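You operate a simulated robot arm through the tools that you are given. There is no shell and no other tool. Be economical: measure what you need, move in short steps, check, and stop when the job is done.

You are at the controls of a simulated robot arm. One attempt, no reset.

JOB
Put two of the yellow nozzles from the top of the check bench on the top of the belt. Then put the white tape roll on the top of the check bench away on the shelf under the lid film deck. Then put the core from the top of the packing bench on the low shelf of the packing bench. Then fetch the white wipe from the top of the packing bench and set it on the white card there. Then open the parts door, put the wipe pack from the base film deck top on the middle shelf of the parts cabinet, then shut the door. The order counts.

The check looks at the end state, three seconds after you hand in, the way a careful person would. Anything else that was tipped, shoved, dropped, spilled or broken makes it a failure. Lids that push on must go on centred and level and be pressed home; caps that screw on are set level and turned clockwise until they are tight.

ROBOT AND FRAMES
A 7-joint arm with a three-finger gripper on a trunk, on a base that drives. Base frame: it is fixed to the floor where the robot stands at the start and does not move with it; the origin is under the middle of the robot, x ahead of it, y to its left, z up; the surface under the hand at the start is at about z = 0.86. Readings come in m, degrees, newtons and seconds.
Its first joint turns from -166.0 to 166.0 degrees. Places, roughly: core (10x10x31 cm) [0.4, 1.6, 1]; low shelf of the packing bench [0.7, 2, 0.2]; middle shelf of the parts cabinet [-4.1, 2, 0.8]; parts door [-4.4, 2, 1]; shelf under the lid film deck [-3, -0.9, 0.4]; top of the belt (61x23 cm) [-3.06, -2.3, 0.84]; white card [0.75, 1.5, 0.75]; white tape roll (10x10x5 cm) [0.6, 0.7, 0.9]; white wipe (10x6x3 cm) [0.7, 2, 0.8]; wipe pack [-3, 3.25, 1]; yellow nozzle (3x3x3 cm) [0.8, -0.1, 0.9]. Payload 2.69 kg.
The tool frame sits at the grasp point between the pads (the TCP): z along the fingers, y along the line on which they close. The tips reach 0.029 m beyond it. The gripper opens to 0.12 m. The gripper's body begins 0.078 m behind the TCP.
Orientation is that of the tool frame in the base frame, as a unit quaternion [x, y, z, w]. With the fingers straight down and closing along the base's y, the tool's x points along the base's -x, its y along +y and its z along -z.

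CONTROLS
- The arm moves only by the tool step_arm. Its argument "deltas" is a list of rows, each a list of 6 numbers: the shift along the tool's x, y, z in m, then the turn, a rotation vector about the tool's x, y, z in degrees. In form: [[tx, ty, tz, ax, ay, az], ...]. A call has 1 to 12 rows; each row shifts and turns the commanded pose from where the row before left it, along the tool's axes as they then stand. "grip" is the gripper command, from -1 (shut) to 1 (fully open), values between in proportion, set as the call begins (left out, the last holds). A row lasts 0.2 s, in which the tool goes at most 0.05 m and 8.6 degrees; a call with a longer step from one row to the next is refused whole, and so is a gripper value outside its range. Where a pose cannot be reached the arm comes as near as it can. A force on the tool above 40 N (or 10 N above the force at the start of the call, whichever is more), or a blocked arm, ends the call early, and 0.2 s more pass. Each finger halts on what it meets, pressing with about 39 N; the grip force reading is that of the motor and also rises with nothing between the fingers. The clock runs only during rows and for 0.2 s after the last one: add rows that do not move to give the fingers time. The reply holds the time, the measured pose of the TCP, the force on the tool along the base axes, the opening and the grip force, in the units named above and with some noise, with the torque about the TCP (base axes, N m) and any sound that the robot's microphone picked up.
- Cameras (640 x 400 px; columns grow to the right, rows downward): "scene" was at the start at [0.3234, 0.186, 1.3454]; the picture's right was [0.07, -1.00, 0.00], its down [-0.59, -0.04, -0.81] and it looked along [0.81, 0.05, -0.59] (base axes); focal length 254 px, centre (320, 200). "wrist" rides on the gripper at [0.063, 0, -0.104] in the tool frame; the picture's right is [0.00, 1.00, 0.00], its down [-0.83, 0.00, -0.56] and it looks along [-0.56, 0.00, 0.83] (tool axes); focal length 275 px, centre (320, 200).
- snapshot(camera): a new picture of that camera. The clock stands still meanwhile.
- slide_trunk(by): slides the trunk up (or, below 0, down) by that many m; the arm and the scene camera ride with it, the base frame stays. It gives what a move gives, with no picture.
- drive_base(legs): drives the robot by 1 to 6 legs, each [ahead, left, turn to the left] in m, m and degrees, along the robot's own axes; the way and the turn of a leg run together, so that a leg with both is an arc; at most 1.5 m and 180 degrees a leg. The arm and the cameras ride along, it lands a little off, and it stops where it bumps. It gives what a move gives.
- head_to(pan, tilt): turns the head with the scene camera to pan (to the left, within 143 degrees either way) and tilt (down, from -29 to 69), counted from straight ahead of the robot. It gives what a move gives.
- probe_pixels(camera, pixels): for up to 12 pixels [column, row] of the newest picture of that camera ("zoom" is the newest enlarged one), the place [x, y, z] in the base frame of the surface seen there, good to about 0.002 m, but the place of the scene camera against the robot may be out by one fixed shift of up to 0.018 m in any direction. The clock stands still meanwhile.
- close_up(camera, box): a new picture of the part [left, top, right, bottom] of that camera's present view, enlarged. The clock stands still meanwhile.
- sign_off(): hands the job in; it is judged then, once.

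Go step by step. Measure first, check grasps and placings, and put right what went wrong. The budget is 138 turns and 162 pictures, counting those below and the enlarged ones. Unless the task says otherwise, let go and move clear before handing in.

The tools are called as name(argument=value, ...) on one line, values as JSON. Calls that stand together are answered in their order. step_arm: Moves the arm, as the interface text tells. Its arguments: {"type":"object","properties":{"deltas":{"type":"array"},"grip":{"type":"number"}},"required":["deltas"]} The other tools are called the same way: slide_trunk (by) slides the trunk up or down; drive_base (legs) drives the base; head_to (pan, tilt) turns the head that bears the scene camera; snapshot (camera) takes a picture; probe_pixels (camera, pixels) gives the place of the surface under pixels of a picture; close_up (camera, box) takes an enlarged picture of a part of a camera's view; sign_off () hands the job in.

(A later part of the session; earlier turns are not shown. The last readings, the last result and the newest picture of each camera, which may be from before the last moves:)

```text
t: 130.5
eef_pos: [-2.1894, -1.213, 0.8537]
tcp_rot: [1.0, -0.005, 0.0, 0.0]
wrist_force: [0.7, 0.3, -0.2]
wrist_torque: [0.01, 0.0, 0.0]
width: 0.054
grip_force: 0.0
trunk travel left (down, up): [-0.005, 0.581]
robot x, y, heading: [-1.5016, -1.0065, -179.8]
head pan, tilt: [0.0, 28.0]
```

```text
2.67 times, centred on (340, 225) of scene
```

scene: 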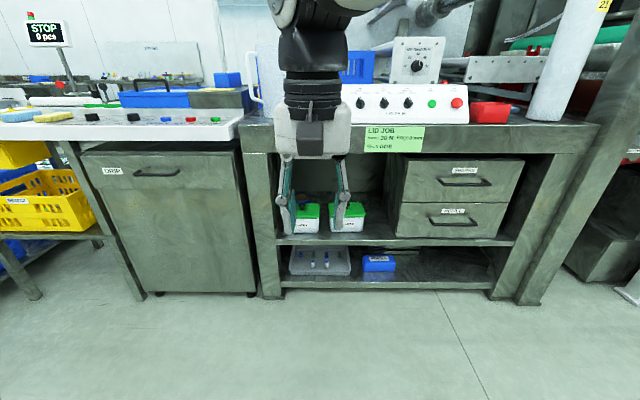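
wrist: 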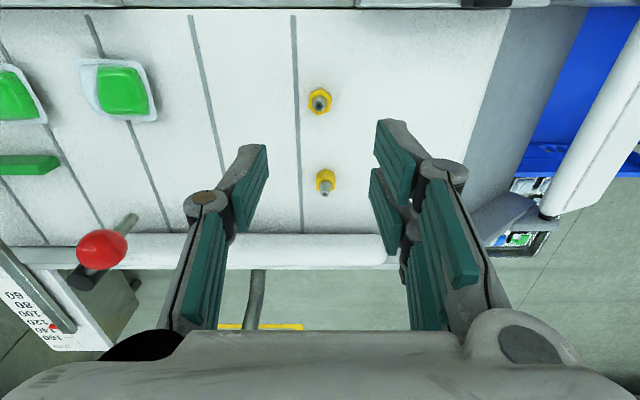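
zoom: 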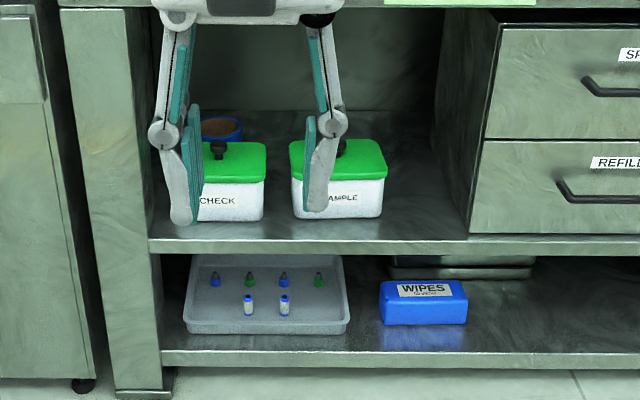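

The upper shelf is free between the SAMPLE box and the drawers, around zoom (425,200). I'm probing that spot.

probe_pixels(camera="zoom", pixels=[[385, 200], [388, 215], [470, 215], [425, 200], [425, 237], [425, 160], [425, 130], [425, 110], [420, 8], [155, 238], [500, 100], [440, 150]])

probe_pixels(camera="scene", pixels=[[385, 130], [385, 152], [385, 160], [385, 240], [450, 240], [315, 208], [270, 240], [262, 298], [385, 282], [247, 145]])

```text
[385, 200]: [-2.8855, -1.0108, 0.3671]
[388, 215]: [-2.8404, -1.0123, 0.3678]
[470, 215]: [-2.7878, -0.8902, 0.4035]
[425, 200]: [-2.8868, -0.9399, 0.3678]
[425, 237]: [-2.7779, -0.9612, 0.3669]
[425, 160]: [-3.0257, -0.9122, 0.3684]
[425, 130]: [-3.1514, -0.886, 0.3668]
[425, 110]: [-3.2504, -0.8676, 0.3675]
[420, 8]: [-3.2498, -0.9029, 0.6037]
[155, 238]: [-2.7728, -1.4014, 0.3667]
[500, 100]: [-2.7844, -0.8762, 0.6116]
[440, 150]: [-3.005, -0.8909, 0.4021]
```

```text
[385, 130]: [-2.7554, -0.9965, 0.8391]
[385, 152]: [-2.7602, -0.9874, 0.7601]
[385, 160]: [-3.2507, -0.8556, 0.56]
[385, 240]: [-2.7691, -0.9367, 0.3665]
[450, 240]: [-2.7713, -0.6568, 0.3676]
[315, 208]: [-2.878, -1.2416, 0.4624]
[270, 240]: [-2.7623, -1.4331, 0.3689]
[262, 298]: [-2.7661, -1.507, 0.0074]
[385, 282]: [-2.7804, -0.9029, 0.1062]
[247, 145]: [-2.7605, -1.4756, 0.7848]
```

The shelf is at z ≈ 0.36, and the gap between the SAMPLE box and the drawers is about 13 cm. I'm measuring the box edges exactly.

close_up(camera="scene", box=[320, 180, 416, 240])

probe_pixels(camera="zoom", pixels=[[260, 250], [300, 250], [260, 320], [300, 320], [310, 170], [310, 120], [330, 330], [515, 330], [500, 280], [505, 200]])

```text
6.67 times, centred on (368, 210) of scene
```

zoom: 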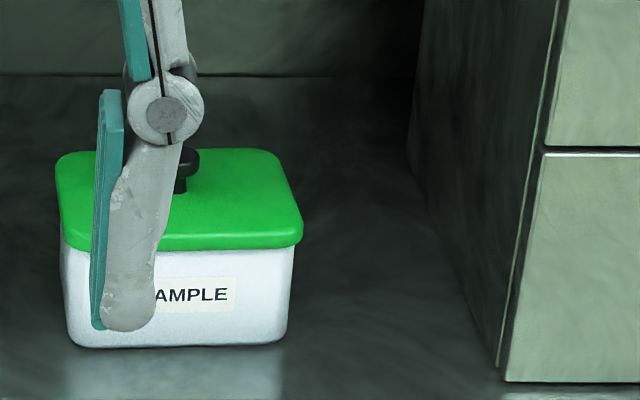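

```text
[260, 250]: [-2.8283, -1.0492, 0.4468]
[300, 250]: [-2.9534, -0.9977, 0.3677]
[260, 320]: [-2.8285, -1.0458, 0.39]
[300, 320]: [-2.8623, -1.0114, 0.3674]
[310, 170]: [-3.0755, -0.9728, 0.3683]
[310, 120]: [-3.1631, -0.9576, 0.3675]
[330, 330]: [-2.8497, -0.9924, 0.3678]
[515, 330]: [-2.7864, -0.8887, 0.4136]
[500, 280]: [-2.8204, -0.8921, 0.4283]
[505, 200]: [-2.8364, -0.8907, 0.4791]
```

The gap is about 12 cm wide, so I'll pinch the tape roll by its left wall with the hand tilted 30° forward; that needs the least side room. I'm raising the trunk, centring and tilting the hand, and driving to the tape roll.

slide_trunk(by=0.32)

step_arm(deltas=[[0, -0.045, 0, 0, 0, 0], [0, -0.045, 0, 0, 0, 0], [0, -0.045, 0, 0, 0, 0], [0, -0.045, 0, 0, 0, 0], [0, 0, 0, 0, -7.5, 0], [0, 0, 0, 0, -7.5, 0], [0, 0, 0, 0, -7.5, 0], [0, 0, 0, 0, -7.5, 0], [0, 0, 0, 0, 0, 0]])

drive_base(legs=[[0, 0, 179.5], [0.66, 0.86, 0], [0.66, 0.86, 0]])

head_to(pan=0, tilt=38)

snapshot(camera="scene")

snapshot(camera="wrist")

```text
t: 133.7
eef_pos: [-2.1911, -1.2131, 1.1742]
tcp_rot: [1.0, -0.006, 0.001, 0.0]
wrist_force: [0.2, -0.3, -1.0]
wrist_torque: [0.0, 0.0, 0.03]
width: 0.0541
grip_force: 0.0
trunk travel left (down, up): [-0.325, 0.261]
robot x, y, heading: [-1.5009, -1.008, -179.8]
head pan, tilt: [0.0, 28.0]
```

```text
t: 135.7
eef_pos: [-2.1887, -1.0325, 1.1741]
tcp_rot: [0.966, -0.006, -0.26, -0.001]
wrist_force: [0.8, 0.1, -0.8]
wrist_torque: [0.0, 0.0, 0.01]
width: 0.0539
grip_force: 0.1
trunk travel left (down, up): [-0.325, 0.261]
robot x, y, heading: [-1.5036, -1.0125, -179.7]
head pan, tilt: [0.0, 28.0]
```

```text
t: 153.8
eef_pos: [0.4446, 0.7976, 1.173]
tcp_rot: [-0.007, 0.966, 0.001, 0.26]
wrist_force: [0.9, 0.0, -0.1]
wrist_torque: [-0.02, 0.0, 0.0]
width: 0.0538
grip_force: 0.0
trunk travel left (down, up): [-0.325, 0.261]
robot x, y, heading: [-0.2403, 0.7565, 1.9]
head pan, tilt: [0.0, 28.0]
```

```text
t: 154.6
eef_pos: [0.4432, 0.7973, 1.1737]
tcp_rot: [-0.008, 0.966, 0.002, 0.259]
wrist_force: [0.1, -0.4, 0.0]
wrist_torque: [0.0, 0.0, 0.02]
width: 0.0539
grip_force: 0.1
trunk travel left (down, up): [-0.325, 0.261]
robot x, y, heading: [-0.2407, 0.7568, 2.0]
head pan, tilt: [0.0, 38.0]
```

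```text
124 pictures are left
```

scene: 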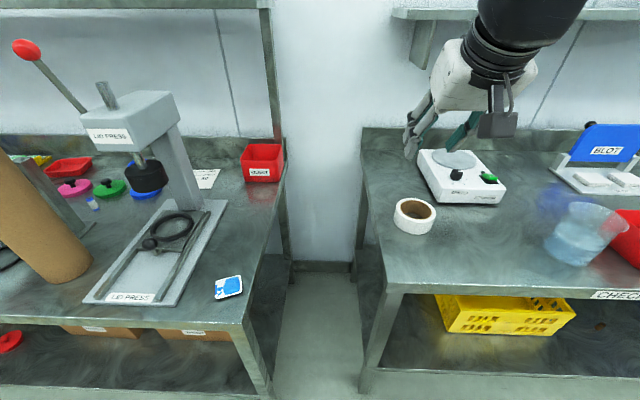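

```text
123 pictures are left
```

wrist: 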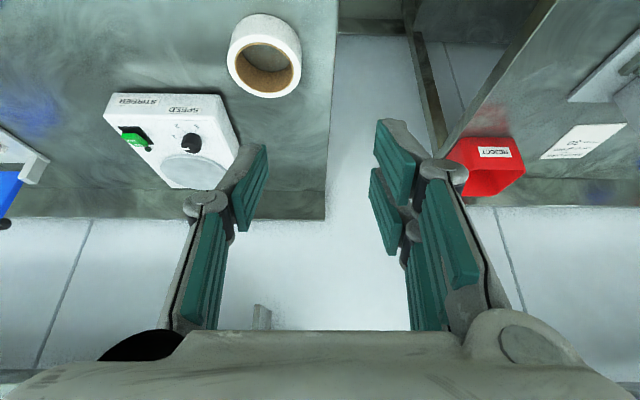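

The roll is at (265,55) in the wrist view, near the bench's left edge. I'm probing its rim, hole and the bench edge.

probe_pixels(camera="wrist", pixels=[[265, 60], [264, 25], [236, 55], [296, 55], [264, 92], [252, 33], [281, 35], [331, 60], [265, 85], [240, 70], [205, 105], [228, 55]])

close_up(camera="scene", box=[380, 180, 460, 240])

close_up(camera="wrist", box=[200, 0, 340, 100])

```text
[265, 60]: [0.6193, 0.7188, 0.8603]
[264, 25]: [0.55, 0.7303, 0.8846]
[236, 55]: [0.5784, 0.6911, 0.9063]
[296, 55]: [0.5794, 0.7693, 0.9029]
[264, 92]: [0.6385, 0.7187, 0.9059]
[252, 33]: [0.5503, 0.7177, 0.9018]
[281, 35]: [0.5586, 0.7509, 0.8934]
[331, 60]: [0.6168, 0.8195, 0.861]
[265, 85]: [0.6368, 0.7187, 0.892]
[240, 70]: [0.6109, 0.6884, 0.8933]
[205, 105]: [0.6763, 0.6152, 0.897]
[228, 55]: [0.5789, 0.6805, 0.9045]
```

```text
6.67 times, centred on (420, 210) of scene
```

zoom: 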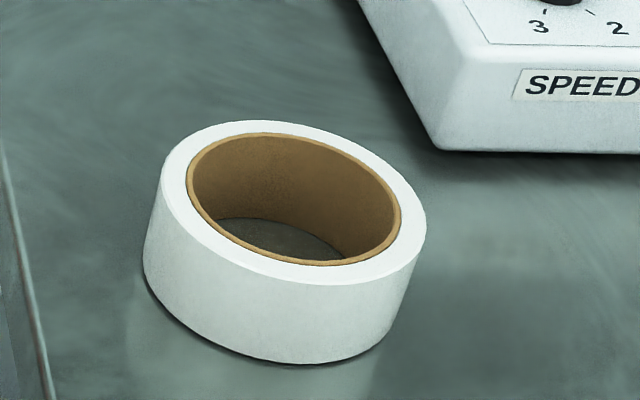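

```text
4.00 times, centred on (270, 50) of wrist
```

zoom: 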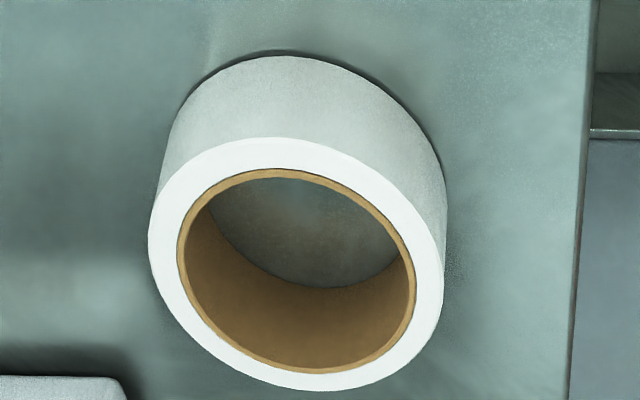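

The roll's centre works out at (0.600, 0.739), outer diameter 0.10 with an 11 mm wall and a top at 0.906. I'm moving above its left wall.

step_arm(deltas=[[-0.0049, -0.0027, 0.0414, 0, 0, 0], [-0.0049, -0.0027, 0.0414, 0, 0, 0], [-0.0049, -0.0027, 0.0414, 0, 0, 0], [-0.0049, -0.0027, 0.0414, 0, 0, 0], [-0.0049, -0.0027, 0.0414, 0, 0, 0], [-0.0049, -0.0027, 0.0414, 0, 0, 0], [0, 0, 0, 0, 0, 0]], grip=-0.33)

snapshot(camera="wrist")

snapshot(camera="scene")

```text
t: 156.2
eef_pos: [0.5925, 0.7839, 0.975]
tcp_rot: [-0.007, 0.966, 0.002, 0.258]
wrist_force: [0.3, 0.6, 0.9]
wrist_torque: [0.01, -0.03, -0.01]
width: 0.0402
grip_force: 0.1
trunk travel left (down, up): [-0.325, 0.261]
robot x, y, heading: [-0.244, 0.7565, 2.1]
head pan, tilt: [0.0, 38.0]
```

```text
120 pictures are left
```

wrist: 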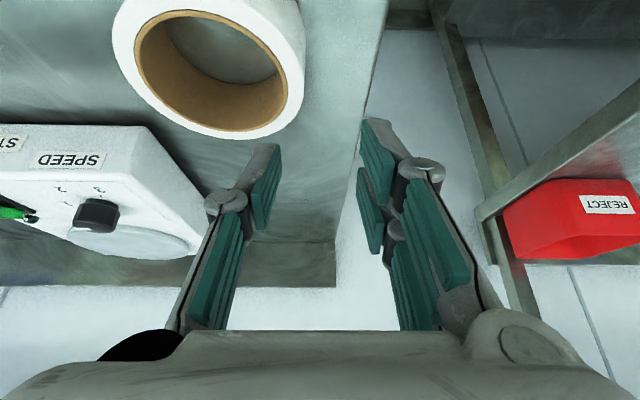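

```text
119 pictures are left
```

scene: 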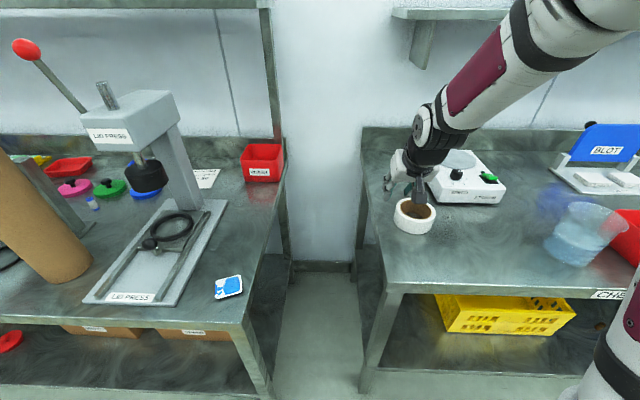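

I'll double-check the roll's right-hand rim here before descending.

probe_pixels(camera="wrist", pixels=[[299, 80], [290, 50], [283, 80], [290, 110], [122, 50], [205, 134], [270, 80], [300, 100], [303, 60], [364, 100]])

close_up(camera="wrist", box=[80, 0, 400, 200])

```text
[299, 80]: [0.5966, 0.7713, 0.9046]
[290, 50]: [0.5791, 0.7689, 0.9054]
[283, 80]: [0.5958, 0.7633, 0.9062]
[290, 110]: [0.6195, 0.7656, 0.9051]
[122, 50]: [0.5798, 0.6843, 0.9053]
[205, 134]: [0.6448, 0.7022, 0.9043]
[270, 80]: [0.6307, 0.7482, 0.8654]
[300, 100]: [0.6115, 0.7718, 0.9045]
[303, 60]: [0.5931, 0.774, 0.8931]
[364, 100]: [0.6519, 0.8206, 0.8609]
```

```text
2.00 times, centred on (240, 100) of wrist
```

zoom: 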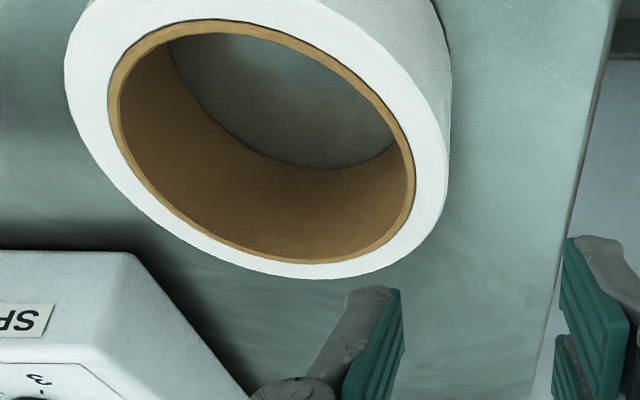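

The true wall is 14 mm further right: outer edge y ≈ 0.774, inner ≈ 0.7645. I'll shift, descend straight down to 0.893 and pinch.

step_arm(deltas=[[-0.001, -0.0145, 0.001, 0, 0, 0], [0.0151, 0, 0.0259, 0, 0, 0], [0.0126, 0, 0.0216, 0, 0, 0], [0.0085, 0, 0.0147, 0, 0, 0], [0.005, 0, 0.0087, 0, 0, 0], [0, 0, 0, 0, 0, 0]])

snapshot(camera="wrist")

```text
t: 157.6
eef_pos: [0.5957, 0.7708, 0.8939]
tcp_rot: [-0.008, 0.965, 0.003, 0.262]
wrist_force: [-1.6, 6.4, 29.8]
wrist_torque: [1.03, 0.24, 0.04]
width: 0.0484
grip_force: 4.5
trunk travel left (down, up): [-0.325, 0.261]
robot x, y, heading: [-0.2436, 0.7572, 2.0]
head pan, tilt: [0.0, 38.0]
```

```text
117 pictures are left
```

wrist: 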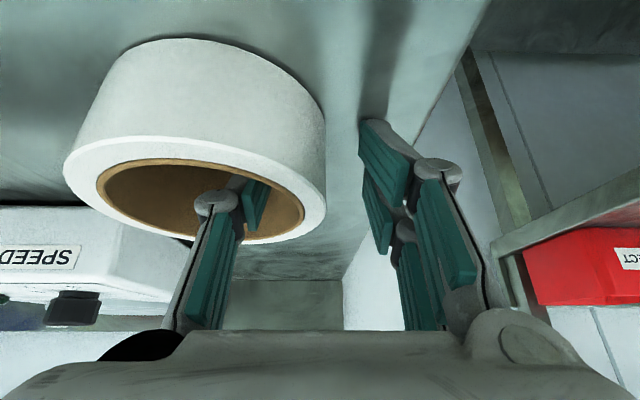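

There is 30 N upward on the outer finger side, so a tip has touched something. I'll rise 4 mm and recheck.

step_arm(deltas=[[-0.002, 0, -0.0035, 0, 0, 0], [0, 0, 0, 0, 0, 0]])

close_up(camera="wrist", box=[160, 60, 480, 260])

```text
t: 158.2
eef_pos: [0.5951, 0.7694, 0.8959]
tcp_rot: [-0.008, 0.966, 0.002, 0.259]
wrist_force: [5.8, 1.3, 14.5]
wrist_torque: [0.42, -0.13, -0.22]
width: 0.0422
grip_force: 1.2
trunk travel left (down, up): [-0.325, 0.261]
robot x, y, heading: [-0.2394, 0.7586, 2.0]
head pan, tilt: [0.0, 38.0]
```

```text
2.00 times, centred on (320, 160) of wrist
```

zoom: 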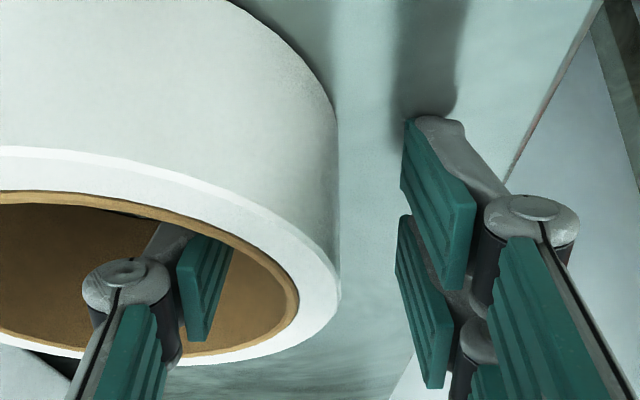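

The force falls as I rise, so it is tip contact with the bench. I'll rise another 6 mm.

step_arm(deltas=[[-0.003, 0, -0.0052, 0, 0, 0], [0, 0, 0, 0, 0, 0]])

```text
t: 158.8
eef_pos: [0.5948, 0.7698, 0.9005]
tcp_rot: [-0.008, 0.966, 0.002, 0.258]
wrist_force: [-0.7, 0.0, 0.1]
wrist_torque: [0.0, -0.01, 0.02]
width: 0.0402
grip_force: 0.1
trunk travel left (down, up): [-0.325, 0.261]
robot x, y, heading: [-0.2438, 0.7579, 1.9]
head pan, tilt: [0.0, 38.0]
```

The force is gone at TCP 0.9005. I'm closing on the wall, then lifting 3 cm.

step_arm(deltas=[[0, 0, 0, 0, 0, 0], [0, 0, 0, 0, 0, 0], [0, 0, 0, 0, 0, 0]], grip=-1)

step_arm(deltas=[[-0.01, 0, -0.0173, 0, 0, 0], [-0.01, 0, -0.0173, 0, 0, 0], [-0.02, 0, -0.0346, 0, 0, 0], [0, 0, 0, 0, 0, 0]])

snapshot(camera="wrist")

close_up(camera="scene", box=[340, 120, 500, 220])

```text
t: 159.6
eef_pos: [0.5948, 0.7707, 0.9002]
tcp_rot: [-0.007, 0.966, 0.002, 0.259]
wrist_force: [0.4, 0.4, 0.7]
wrist_torque: [0.06, 0.04, -0.02]
width: 0.0131
grip_force: 38.2
trunk travel left (down, up): [-0.325, 0.261]
robot x, y, heading: [-0.2422, 0.7571, 1.8]
head pan, tilt: [0.0, 38.0]
```

```text
t: 160.6
eef_pos: [0.5944, 0.7702, 0.9807]
tcp_rot: [-0.008, 0.966, 0.002, 0.259]
wrist_force: [-0.1, -0.1, -0.9]
wrist_torque: [0.03, 0.04, 0.05]
width: 0.0129
grip_force: 39.4
trunk travel left (down, up): [-0.325, 0.261]
robot x, y, heading: [-0.2415, 0.7556, 2.1]
head pan, tilt: [0.0, 38.0]
```

```text
115 pictures are left
```

wrist: 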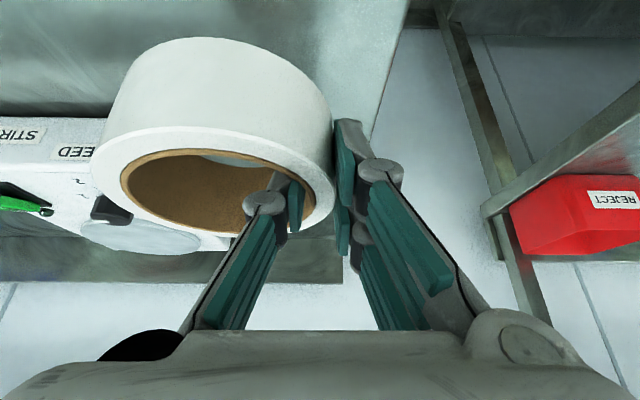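

```text
4.00 times, centred on (420, 170) of scene
```

zoom: 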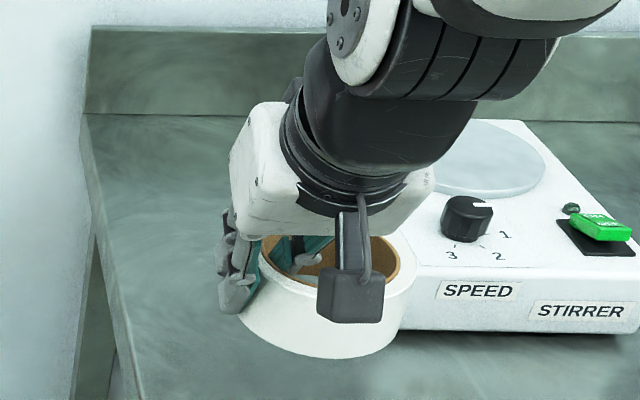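

The roll is held by its wall and looks level. I'll lift, retract and drive to the lid film deck.

step_arm(deltas=[[0.0057, 0, -0.04, 0, 0, 0], [0.0057, 0, -0.04, 0, 0, 0], [0.0057, 0, -0.04, 0, 0, 0], [0.0057, 0, -0.04, 0, 0, 0], [0.0057, 0, -0.04, 0, 0, 0], [0.0057, 0, -0.04, 0, 0, 0]])

drive_base(legs=[[-0.4, 0, 0], [0, 0, 178], [0.55, 0.87, 0], [0.55, 0.87, 0]])

snapshot(camera="wrist")

```text
t: 161.9
eef_pos: [0.4444, 0.7681, 1.1723]
tcp_rot: [-0.007, 0.966, 0.002, 0.258]
wrist_force: [0.8, 0.7, -2.0]
wrist_torque: [0.04, 0.05, -0.02]
width: 0.013
grip_force: 39.4
trunk travel left (down, up): [-0.325, 0.261]
robot x, y, heading: [-0.2411, 0.7596, 1.8]
head pan, tilt: [0.0, 38.0]
```

```text
t: 181.6
eef_pos: [-2.3956, -1.0153, 1.1712]
tcp_rot: [0.966, 0.003, -0.259, 0.001]
wrist_force: [-0.4, 0.1, -2.7]
wrist_torque: [-0.08, -0.03, -0.04]
width: 0.0127
grip_force: 39.3
trunk travel left (down, up): [-0.325, 0.261]
robot x, y, heading: [-1.7102, -1.0105, -178.7]
head pan, tilt: [0.0, 38.0]
```

```text
113 pictures are left
```

wrist: 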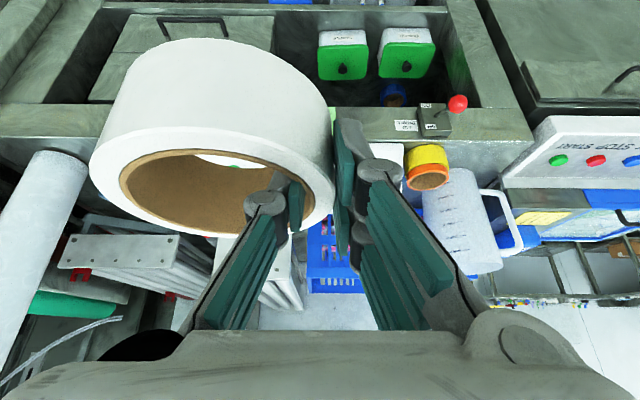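

The roll came through the drive secure. I'll lower the trunk and arm in front of the deck, still well outside it.

slide_trunk(by=-0.322)

step_arm(deltas=[[0.0217, 0, 0.0375, 0, 0, 0], [0.0217, 0, 0.0375, 0, 0, 0], [0.0217, 0, 0.0375, 0, 0, 0], [0.0217, 0, 0.0375, 0, 0, 0], [0.0217, 0, 0.0375, 0, 0, 0], [0.0217, 0, 0.0375, 0, 0, 0], [0.0217, 0, 0.0375, 0, 0, 0], [0.0217, 0, 0.0375, 0, 0, 0], [0.0217, 0, 0.0375, 0, 0, 0], [0, 0, 0, 0, 0, 0]])

snapshot(camera="wrist")

snapshot(camera="scene")

```text
t: 184.7
eef_pos: [-2.3962, -1.0155, 0.85]
tcp_rot: [0.966, 0.003, -0.258, 0.0]
wrist_force: [0.0, 0.0, -1.3]
wrist_torque: [-0.06, -0.05, -0.01]
width: 0.0128
grip_force: 39.2
trunk travel left (down, up): [-0.003, 0.583]
robot x, y, heading: [-1.7087, -1.0127, -178.8]
head pan, tilt: [0.0, 38.0]
```

```text
t: 186.9
eef_pos: [-2.4817, -1.0122, 0.5012]
tcp_rot: [0.966, 0.003, -0.258, 0.001]
wrist_force: [-0.3, -0.2, -0.5]
wrist_torque: [-0.06, -0.05, 0.0]
width: 0.0123
grip_force: 39.0
out of reach, approached as far as the arm can: row 4, 5, 6, 7, 8, 9
trunk travel left (down, up): [-0.003, 0.583]
robot x, y, heading: [-1.7066, -1.0126, -178.8]
head pan, tilt: [0.0, 38.0]
```

```text
112 pictures are left
```

wrist: 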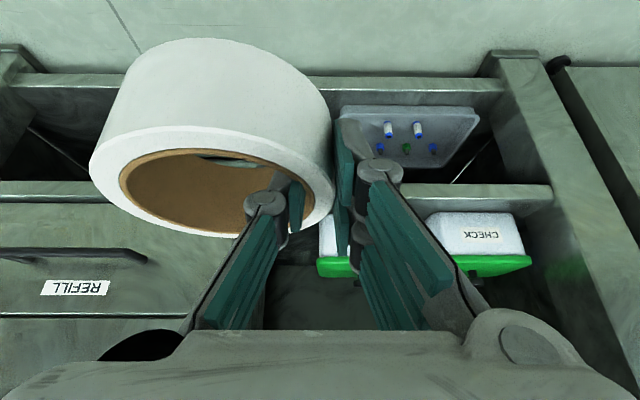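

```text
111 pictures are left
```

scene: 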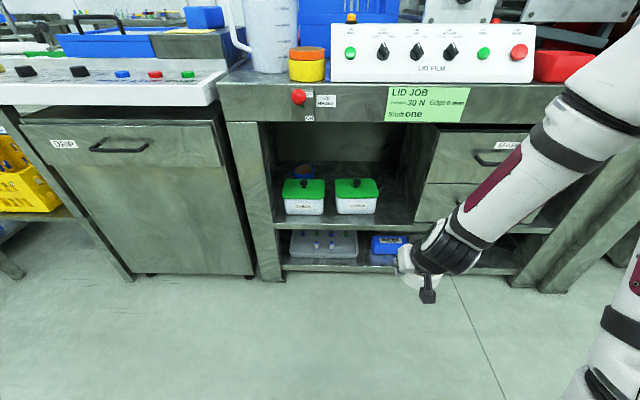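

Reach ran out near z = 0.50 this close in. I'll extend ahead, where lower heights should be reachable.

step_arm(deltas=[[-0.0346, 0, 0.02, 0, 0, 0], [-0.0346, 0, 0.02, 0, 0, 0], [-0.0346, 0, 0.02, 0, 0, 0], [-0.0346, 0, 0.02, 0, 0, 0], [0, 0, 0, 0, 0, 0]])

```text
t: 188.1
eef_pos: [-2.6427, -1.0118, 0.5028]
tcp_rot: [0.966, 0.004, -0.259, 0.001]
wrist_force: [-0.4, -0.1, -1.9]
wrist_torque: [-0.07, -0.05, 0.02]
width: 0.0124
grip_force: 38.8
trunk travel left (down, up): [-0.003, 0.583]
robot x, y, heading: [-1.7097, -1.0134, -178.7]
head pan, tilt: [0.0, 38.0]
```

It can hold z = 0.50 at 0.93 m out. I'm trying to go down from here.

step_arm(deltas=[[0.0167, 0, 0.0288, 0, 0, 0], [0.0167, 0, 0.0288, 0, 0, 0], [0, 0, 0, 0, 0, 0]])

```text
t: 188.9
eef_pos: [-2.643, -1.0138, 0.4357]
tcp_rot: [0.966, 0.002, -0.259, 0.0]
wrist_force: [-0.8, 0.7, -0.8]
wrist_torque: [-0.06, -0.02, 0.0]
width: 0.0123
grip_force: 38.7
trunk travel left (down, up): [-0.003, 0.583]
robot x, y, heading: [-1.7055, -1.0111, -178.5]
head pan, tilt: [0.0, 38.0]
```

At z = 0.436 the roll's bottom clears the shelf by about 3.5 cm. I'll shift sideways to y = −0.983 and drive 0.09 m closer, then check alignment.

step_arm(deltas=[[0, -0.0305, 0, 0, 0, 0], [0, 0, 0, 0, 0, 0]])

drive_base(legs=[[0.08, 0, 0]])

snapshot(camera="wrist")

snapshot(camera="scene")

```text
t: 189.5
eef_pos: [-2.6412, -0.982, 0.4355]
tcp_rot: [0.966, 0.004, -0.259, 0.001]
wrist_force: [0.1, 0.3, -1.0]
wrist_torque: [-0.06, -0.03, -0.04]
width: 0.0123
grip_force: 39.8
trunk travel left (down, up): [-0.003, 0.583]
robot x, y, heading: [-1.7072, -1.0124, -178.7]
head pan, tilt: [0.0, 38.0]
```

```text
t: 190.6
eef_pos: [-2.7225, -0.9836, 0.435]
tcp_rot: [0.966, 0.003, -0.259, 0.001]
wrist_force: [-0.2, 0.9, -1.2]
wrist_torque: [-0.08, 0.03, 0.0]
width: 0.0125
grip_force: 38.7
trunk travel left (down, up): [-0.003, 0.583]
robot x, y, heading: [-1.7874, -1.0135, -178.5]
head pan, tilt: [0.0, 38.0]
```

```text
110 pictures are left
```

wrist: 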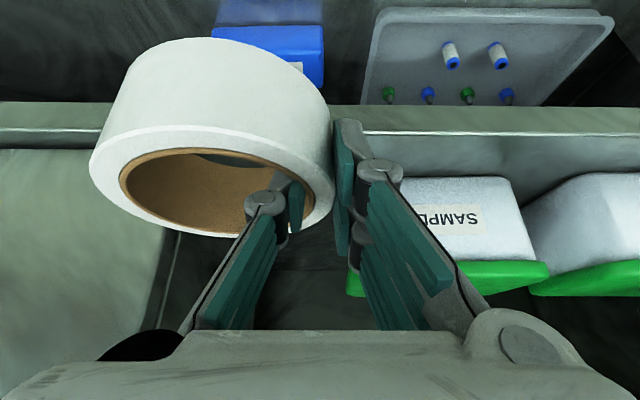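

```text
109 pictures are left
```

scene: 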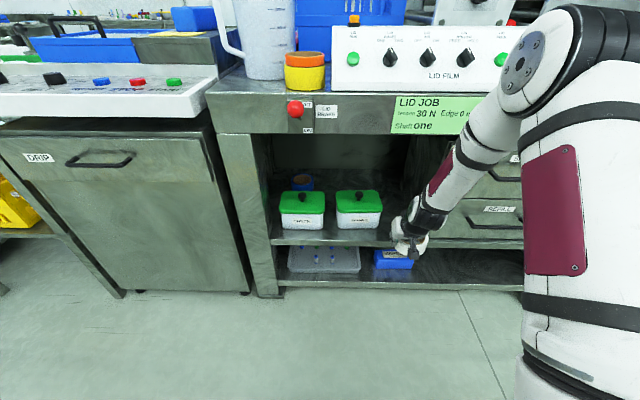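

I'm probing the drawer edge, shelf edge and SAMPLE box with the more trustworthy wrist camera.

probe_pixels(camera="wrist", pixels=[[168, 240], [176, 250], [150, 300], [480, 132], [480, 160], [420, 185], [352, 285], [405, 190], [200, 300], [60, 200], [345, 295], [450, 270]])

close_up(camera="wrist", box=[100, 100, 420, 300])

```text
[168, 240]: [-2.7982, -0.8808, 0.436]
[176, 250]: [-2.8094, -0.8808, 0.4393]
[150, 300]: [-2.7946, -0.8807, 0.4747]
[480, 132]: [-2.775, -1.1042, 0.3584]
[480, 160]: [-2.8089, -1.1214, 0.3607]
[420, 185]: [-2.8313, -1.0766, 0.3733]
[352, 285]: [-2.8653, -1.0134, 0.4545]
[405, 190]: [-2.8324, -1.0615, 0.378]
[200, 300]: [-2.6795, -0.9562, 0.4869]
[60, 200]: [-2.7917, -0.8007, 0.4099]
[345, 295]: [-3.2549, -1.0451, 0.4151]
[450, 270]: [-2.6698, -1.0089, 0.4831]
```

```text
2.00 times, centred on (260, 200) of wrist
```

zoom: 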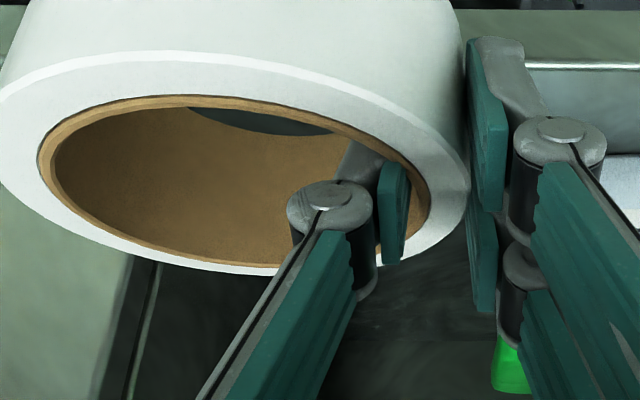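

I'll confirm the held roll's extents directly.

probe_pixels(camera="wrist", pixels=[[94, 165], [98, 185], [110, 120], [215, 45], [200, 232], [330, 190], [215, 130], [120, 160], [310, 205]])

```text
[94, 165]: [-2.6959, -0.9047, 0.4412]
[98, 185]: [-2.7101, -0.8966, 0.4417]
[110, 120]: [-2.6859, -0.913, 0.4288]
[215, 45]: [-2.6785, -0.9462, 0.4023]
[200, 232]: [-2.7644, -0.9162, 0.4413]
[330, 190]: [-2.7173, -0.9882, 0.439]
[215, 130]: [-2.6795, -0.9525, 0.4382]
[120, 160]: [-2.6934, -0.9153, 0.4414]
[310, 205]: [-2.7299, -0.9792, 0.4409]
```

The roll is level, spanning y −0.989 to −0.892, which fits the gap. I'll drive in 0.105 m and read the pose.

drive_base(legs=[[0.105, -0.004, 0]])

snapshot(camera="wrist")

snapshot(camera="scene")

```text
t: 191.8
eef_pos: [-2.8275, -0.9812, 0.4356]
tcp_rot: [0.966, 0.002, -0.259, 0.0]
wrist_force: [0.2, -0.2, -1.0]
wrist_torque: [-0.07, -0.04, 0.02]
width: 0.0124
grip_force: 39.0
trunk travel left (down, up): [-0.003, 0.583]
robot x, y, heading: [-1.8935, -1.0123, -178.4]
head pan, tilt: [0.0, 38.0]
```

```text
107 pictures are left
```

wrist: 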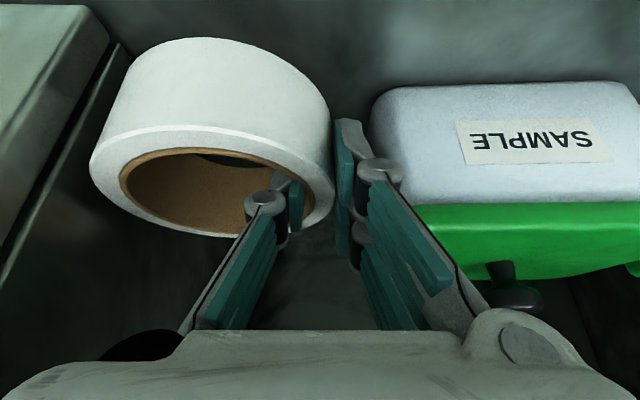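

```text
106 pictures are left
```

scene: 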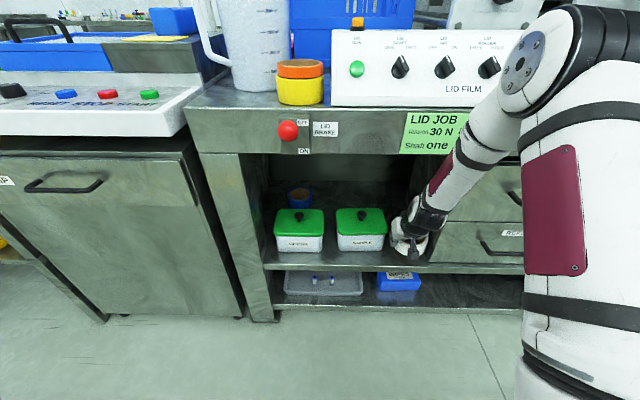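

The roll sits between the drawers and the box with clearance on both sides. I'm lowering 3.5 cm onto the shelf.

step_arm(deltas=[[0.0085, 0, 0.0147, 0, 0, 0], [0.006, 0, 0.0104, 0, 0, 0], [0.003, 0, 0.0052, 0, 0, 0], [0, 0, 0, 0, 0, 0]])

```text
t: 192.8
eef_pos: [-2.8275, -0.9815, 0.4013]
tcp_rot: [0.966, 0.003, -0.258, 0.001]
wrist_force: [1.2, -1.3, 4.3]
wrist_torque: [-0.07, -0.14, 0.02]
width: 0.0124
grip_force: 39.5
trunk travel left (down, up): [-0.003, 0.583]
robot x, y, heading: [-1.8945, -1.0135, -178.6]
head pan, tilt: [0.0, 38.0]
```

Light contact shows the roll is seated. I'm opening slightly and rising straight up 6 cm.

step_arm(deltas=[[0, 0, 0, 0, 0, 0], [0, 0, 0, 0, 0, 0]], grip=-0.6)

step_arm(deltas=[[-0.005, 0, -0.0087, 0, 0, 0], [-0.01, 0, -0.0173, 0, 0, 0], [-0.0125, 0, -0.0216, 0, 0, 0], [-0.0025, 0, -0.0043, 0, 0, 0], [0, 0, 0, 0, 0, 0]])

snapshot(camera="wrist")

```text
t: 193.4
eef_pos: [-2.8272, -0.9802, 0.4001]
tcp_rot: [0.966, 0.003, -0.259, 0.001]
wrist_force: [-0.3, 0.5, 0.0]
wrist_torque: [0.02, 0.02, 0.0]
width: 0.0242
grip_force: 0.1
trunk travel left (down, up): [-0.003, 0.583]
robot x, y, heading: [-1.8962, -1.0149, -178.9]
head pan, tilt: [0.0, 38.0]
```

```text
t: 194.6
eef_pos: [-2.827, -0.9811, 0.4607]
tcp_rot: [0.966, 0.003, -0.259, 0.001]
wrist_force: [0.4, 0.4, 0.6]
wrist_torque: [-0.01, 0.02, 0.01]
width: 0.0244
grip_force: 0.1
trunk travel left (down, up): [-0.003, 0.583]
robot x, y, heading: [-1.8948, -1.013, -178.8]
head pan, tilt: [0.0, 38.0]
```

```text
105 pictures are left
```

wrist: 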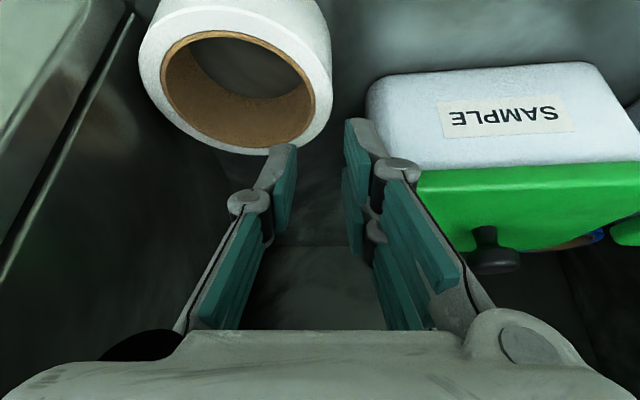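

The roll sits flat on the shelf and the fingers are clear of it. I'll back out, raise the trunk, and look at the result.

drive_base(legs=[[-0.35, 0, 0]])

snapshot(camera="scene")

close_up(camera="scene", box=[230, 80, 550, 280])

```text
t: 196.8
eef_pos: [-2.4766, -0.9731, 0.4605]
tcp_rot: [0.966, 0.001, -0.26, 0.0]
wrist_force: [-0.4, 0.2, 0.1]
wrist_torque: [0.01, 0.0, 0.0]
width: 0.024
grip_force: 0.0
trunk travel left (down, up): [-0.003, 0.583]
robot x, y, heading: [-1.5439, -1.0063, -179.1]
head pan, tilt: [0.0, 38.0]
```

```text
104 pictures are left
```

scene: 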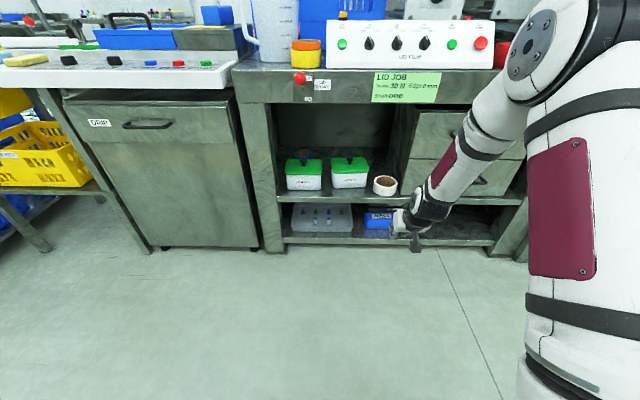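

```text
2.00 times, centred on (390, 180) of scene
```

zoom: 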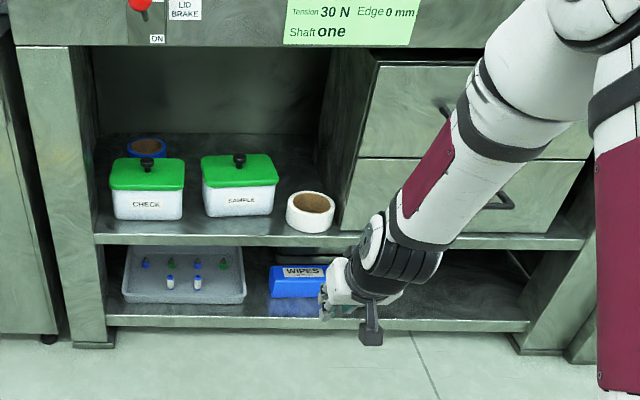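

The tape roll stands cleanly on the shelf and nothing else has moved. Next is the core: I'm raising the trunk, retracting the arm and driving to face the packing bench.

slide_trunk(by=0.322)

step_arm(deltas=[[0.0051, 0, -0.0419, 0, 0, 0], [0.0051, 0, -0.0419, 0, 0, 0], [0.0051, 0, -0.0419, 0, 0, 0], [0.0051, 0, -0.0419, 0, 0, 0], [0.0051, 0, -0.0419, 0, 0, 0], [0.0051, 0, -0.0419, 0, 0, 0], [0.0051, 0, -0.0419, 0, 0, 0], [0.0051, 0, -0.0419, 0, 0, 0], [0.0051, 0, -0.0419, 0, 0, 0], [0.0051, 0, -0.0419, 0, 0, 0], [0.0051, 0, -0.0419, 0, 0, 0]])

drive_base(legs=[[0, 0, 179], [0.3, 1.33, 0], [0.3, 1.33, 0]])

snapshot(camera="scene")

snapshot(camera="wrist")

```text
t: 200.0
eef_pos: [-2.4764, -0.9719, 0.7837]
tcp_rot: [0.966, 0.001, -0.259, 0.0]
wrist_force: [1.0, -0.2, -1.2]
wrist_torque: [-0.02, -0.05, -0.01]
width: 0.0241
grip_force: 0.0
trunk travel left (down, up): [-0.325, 0.261]
robot x, y, heading: [-1.5422, -1.0011, -179.1]
head pan, tilt: [0.0, 38.0]
```

```text
t: 202.4
eef_pos: [-2.1983, -0.9718, 1.1534]
tcp_rot: [0.966, 0.001, -0.258, 0.001]
wrist_force: [-1.3, -0.3, -0.5]
wrist_torque: [-0.02, 0.0, -0.03]
width: 0.024
grip_force: 0.0
trunk travel left (down, up): [-0.325, 0.261]
robot x, y, heading: [-1.5458, -1.0063, -178.9]
head pan, tilt: [0.0, 38.0]
```

```text
t: 223.1
eef_pos: [-0.3474, 1.6633, 1.154]
tcp_rot: [-0.003, 0.966, 0.001, 0.259]
wrist_force: [-0.4, -0.2, 0.3]
wrist_torque: [-0.01, -0.02, 0.03]
width: 0.0242
grip_force: 0.1
trunk travel left (down, up): [-0.325, 0.261]
robot x, y, heading: [-0.9975, 1.6917, 1.3]
head pan, tilt: [0.0, 38.0]
```

```text
102 pictures are left
```

scene: 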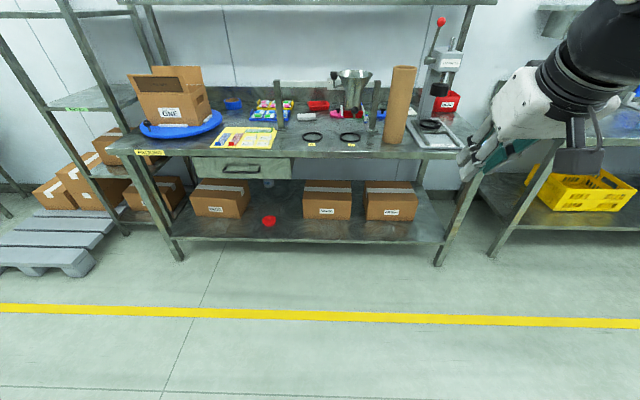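

```text
101 pictures are left
```

wrist: 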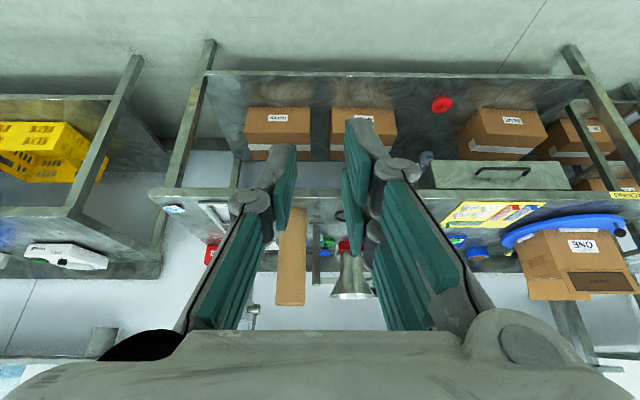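

The core tube is at (400,105). The low shelf has boxes at (220,198), (328,198) and (390,200), with a red disc at (268,221). I'm zooming in to find free space.

close_up(camera="scene", box=[150, 60, 470, 260])

probe_pixels(camera="scene", pixels=[[400, 140], [402, 70], [395, 68], [267, 222], [280, 230], [280, 210], [285, 190], [247, 215], [303, 215], [410, 215], [350, 225], [240, 175]])

probe_pixels(camera="zoom", pixels=[[470, 200], [500, 20], [520, 168], [495, 168], [270, 330], [250, 270], [270, 300], [540, 330], [300, 195], [300, 120], [570, 160], [570, 300]])

```text
2.00 times, centred on (310, 160) of scene
```

zoom: 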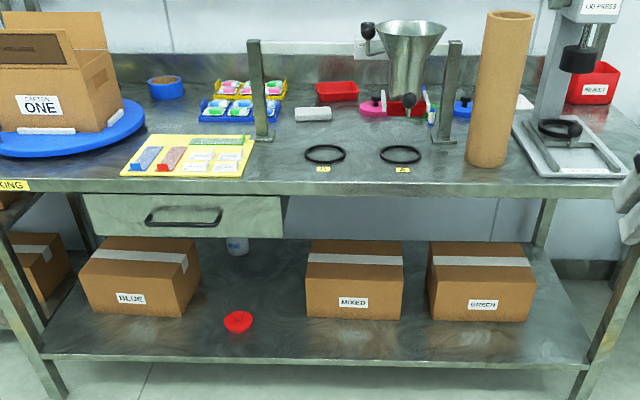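

```text
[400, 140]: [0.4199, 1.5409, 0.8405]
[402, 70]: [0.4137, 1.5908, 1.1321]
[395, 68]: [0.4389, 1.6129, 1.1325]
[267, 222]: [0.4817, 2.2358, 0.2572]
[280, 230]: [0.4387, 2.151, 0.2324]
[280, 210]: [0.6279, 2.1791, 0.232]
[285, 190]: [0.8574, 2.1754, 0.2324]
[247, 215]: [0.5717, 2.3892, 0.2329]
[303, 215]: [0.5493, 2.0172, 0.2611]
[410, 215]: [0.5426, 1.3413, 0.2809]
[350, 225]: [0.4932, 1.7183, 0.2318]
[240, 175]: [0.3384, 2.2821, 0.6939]
```

```text
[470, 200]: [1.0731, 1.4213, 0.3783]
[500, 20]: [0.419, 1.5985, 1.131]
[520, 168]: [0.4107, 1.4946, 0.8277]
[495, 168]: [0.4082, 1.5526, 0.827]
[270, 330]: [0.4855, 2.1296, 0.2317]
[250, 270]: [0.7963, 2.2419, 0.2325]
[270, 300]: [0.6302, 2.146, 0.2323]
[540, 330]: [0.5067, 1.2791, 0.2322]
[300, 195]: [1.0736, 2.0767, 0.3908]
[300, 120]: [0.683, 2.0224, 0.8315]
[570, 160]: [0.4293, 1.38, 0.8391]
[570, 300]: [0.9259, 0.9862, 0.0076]
```

The bench top is at z ≈ 0.823, the core about 0.31 m tall near (0.45, 1.57), and the low shelf at 0.224. The strip in front of and between the MIXED and GREEN boxes looks usable. I'll tilt the hand to 45° and close in to measure.

probe_pixels(camera="zoom", pixels=[[415, 355], [415, 362], [415, 320], [310, 310], [400, 310], [400, 260], [435, 312], [435, 265], [525, 312], [415, 185], [415, 192], [415, 290]])

step_arm(deltas=[[0, 0, 0, 0, -7.5, 0], [0, 0, 0, 0, -7.5, 0], [0, 0, 0, 0, 0, 0]], grip=1)

drive_base(legs=[[0.5, -0.11, -1.3]])

snapshot(camera="wrist")

snapshot(camera="scene")

```text
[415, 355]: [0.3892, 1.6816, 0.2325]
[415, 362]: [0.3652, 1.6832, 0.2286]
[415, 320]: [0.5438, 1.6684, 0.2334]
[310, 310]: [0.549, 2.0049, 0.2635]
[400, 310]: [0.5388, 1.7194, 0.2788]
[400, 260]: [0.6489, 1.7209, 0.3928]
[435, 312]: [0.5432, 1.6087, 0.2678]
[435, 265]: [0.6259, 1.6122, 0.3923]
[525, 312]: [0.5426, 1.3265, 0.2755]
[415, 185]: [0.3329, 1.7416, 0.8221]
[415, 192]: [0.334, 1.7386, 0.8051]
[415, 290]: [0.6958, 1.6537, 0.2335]
```

```text
t: 223.9
eef_pos: [-0.3456, 1.6639, 1.1537]
tcp_rot: [-0.003, 0.924, 0.001, 0.383]
wrist_force: [-0.2, -1.0, 0.6]
wrist_torque: [-0.04, -0.01, -0.03]
width: 0.1197
grip_force: 0.1
trunk travel left (down, up): [-0.325, 0.261]
robot x, y, heading: [-1.0029, 1.6917, 1.8]
head pan, tilt: [0.0, 38.0]
```

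```text
t: 226.9
eef_pos: [0.1589, 1.5443, 1.1542]
tcp_rot: [0.008, 0.924, -0.003, 0.383]
wrist_force: [0.2, -0.7, 0.2]
wrist_torque: [0.02, 0.01, 0.01]
width: 0.1201
grip_force: 0.0
trunk travel left (down, up): [-0.325, 0.261]
robot x, y, heading: [-0.4947, 1.5895, 0.1]
head pan, tilt: [0.0, 38.0]
```

```text
99 pictures are left
```

wrist: 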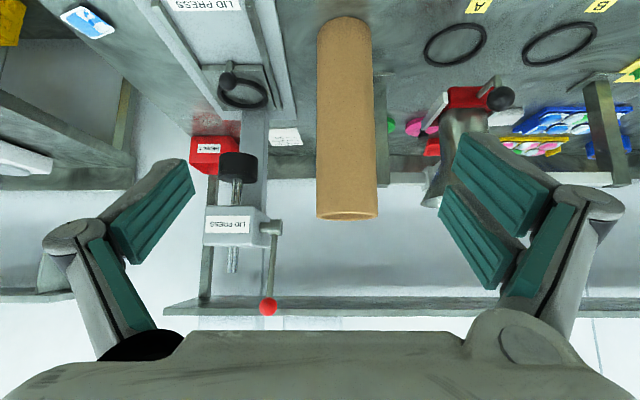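

```text
98 pictures are left
```

scene: 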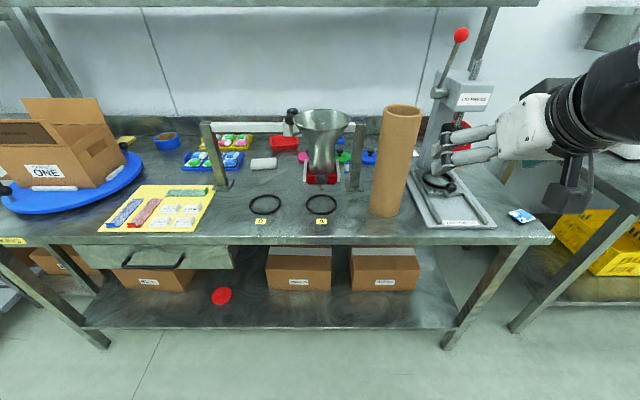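

The core is at (345,120) in the wrist view, close to the lid press on its right. I'm probing both sides for finger room.

probe_pixels(camera="wrist", pixels=[[345, 200], [322, 200], [374, 200], [348, 216], [325, 60], [370, 60], [345, 30], [300, 60], [250, 170], [290, 138], [383, 140], [290, 100]])

probe_pixels(camera="scene", pixels=[[403, 107], [385, 110], [420, 112], [386, 215], [416, 220], [360, 160], [440, 160], [320, 130], [333, 210], [265, 163]])

close_up(camera="scene", box=[290, 90, 530, 240])

```text
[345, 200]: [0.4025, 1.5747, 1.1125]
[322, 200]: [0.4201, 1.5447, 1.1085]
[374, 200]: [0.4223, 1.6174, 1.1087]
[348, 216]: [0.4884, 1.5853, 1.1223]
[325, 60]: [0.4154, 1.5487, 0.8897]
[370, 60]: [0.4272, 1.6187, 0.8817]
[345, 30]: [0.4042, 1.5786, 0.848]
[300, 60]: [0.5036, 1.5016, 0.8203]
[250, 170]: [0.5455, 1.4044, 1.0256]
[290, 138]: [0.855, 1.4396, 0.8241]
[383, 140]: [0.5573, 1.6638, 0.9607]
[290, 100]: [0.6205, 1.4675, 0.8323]
```

```text
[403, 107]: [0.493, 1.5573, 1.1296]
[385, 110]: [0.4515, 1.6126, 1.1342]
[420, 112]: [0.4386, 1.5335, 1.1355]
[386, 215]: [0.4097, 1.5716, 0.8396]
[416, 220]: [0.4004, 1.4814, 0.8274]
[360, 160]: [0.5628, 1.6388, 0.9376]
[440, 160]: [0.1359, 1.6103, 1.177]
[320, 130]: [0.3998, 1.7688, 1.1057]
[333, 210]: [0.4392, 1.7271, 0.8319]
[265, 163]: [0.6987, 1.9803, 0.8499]
```

```text
2.67 times, centred on (410, 165) of scene
```

zoom: 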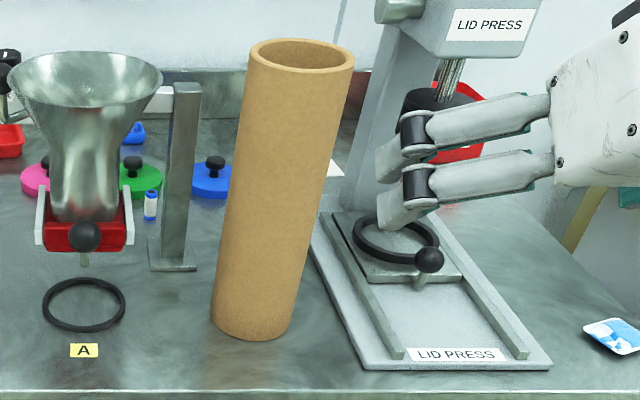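

The core's axis is (0.452, 1.582), diameter about 0.096, top at 1.124. I'm lining up the open fingers level with its top and approaching from the front, stopping short.

step_arm(deltas=[[0.0244, 0.019, 0.0244, 0, 0, 0.0], [0.0244, 0.019, 0.0244, 0, 0, 0], [-0.0284, 0.0007, 0.0284, 0, 0, 0], [-0.0284, 0.0007, 0.0284, 0, 0, 0], [-0.0284, 0.0007, 0.0284, 0, 0, 0], [-0.0284, 0.0007, 0.0284, 0, 0, 0], [-0.0284, 0.0007, 0.0284, 0, 0, 0], [0, 0, 0, 0, 0, 0]])

snapshot(camera="wrist")

snapshot(camera="scene")

```text
t: 228.7
eef_pos: [0.3645, 1.5818, 1.091]
tcp_rot: [0.008, 0.924, -0.003, 0.383]
wrist_force: [1.0, 0.2, 0.3]
wrist_torque: [0.03, 0.01, 0.04]
width: 0.1199
grip_force: 0.0
out of reach, approached as far as the arm can: row 2
trunk travel left (down, up): [-0.325, 0.261]
robot x, y, heading: [-0.4938, 1.5849, 0.1]
head pan, tilt: [0.0, 38.0]
```

```text
96 pictures are left
```

wrist: 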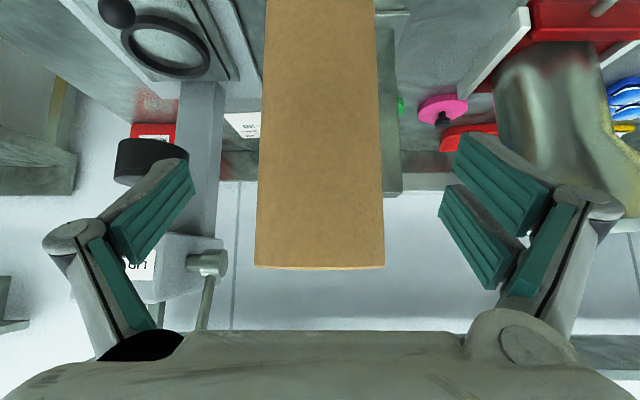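

```text
95 pictures are left
```

scene: 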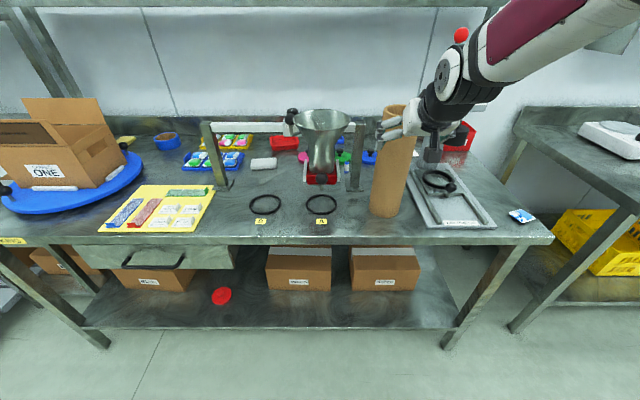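

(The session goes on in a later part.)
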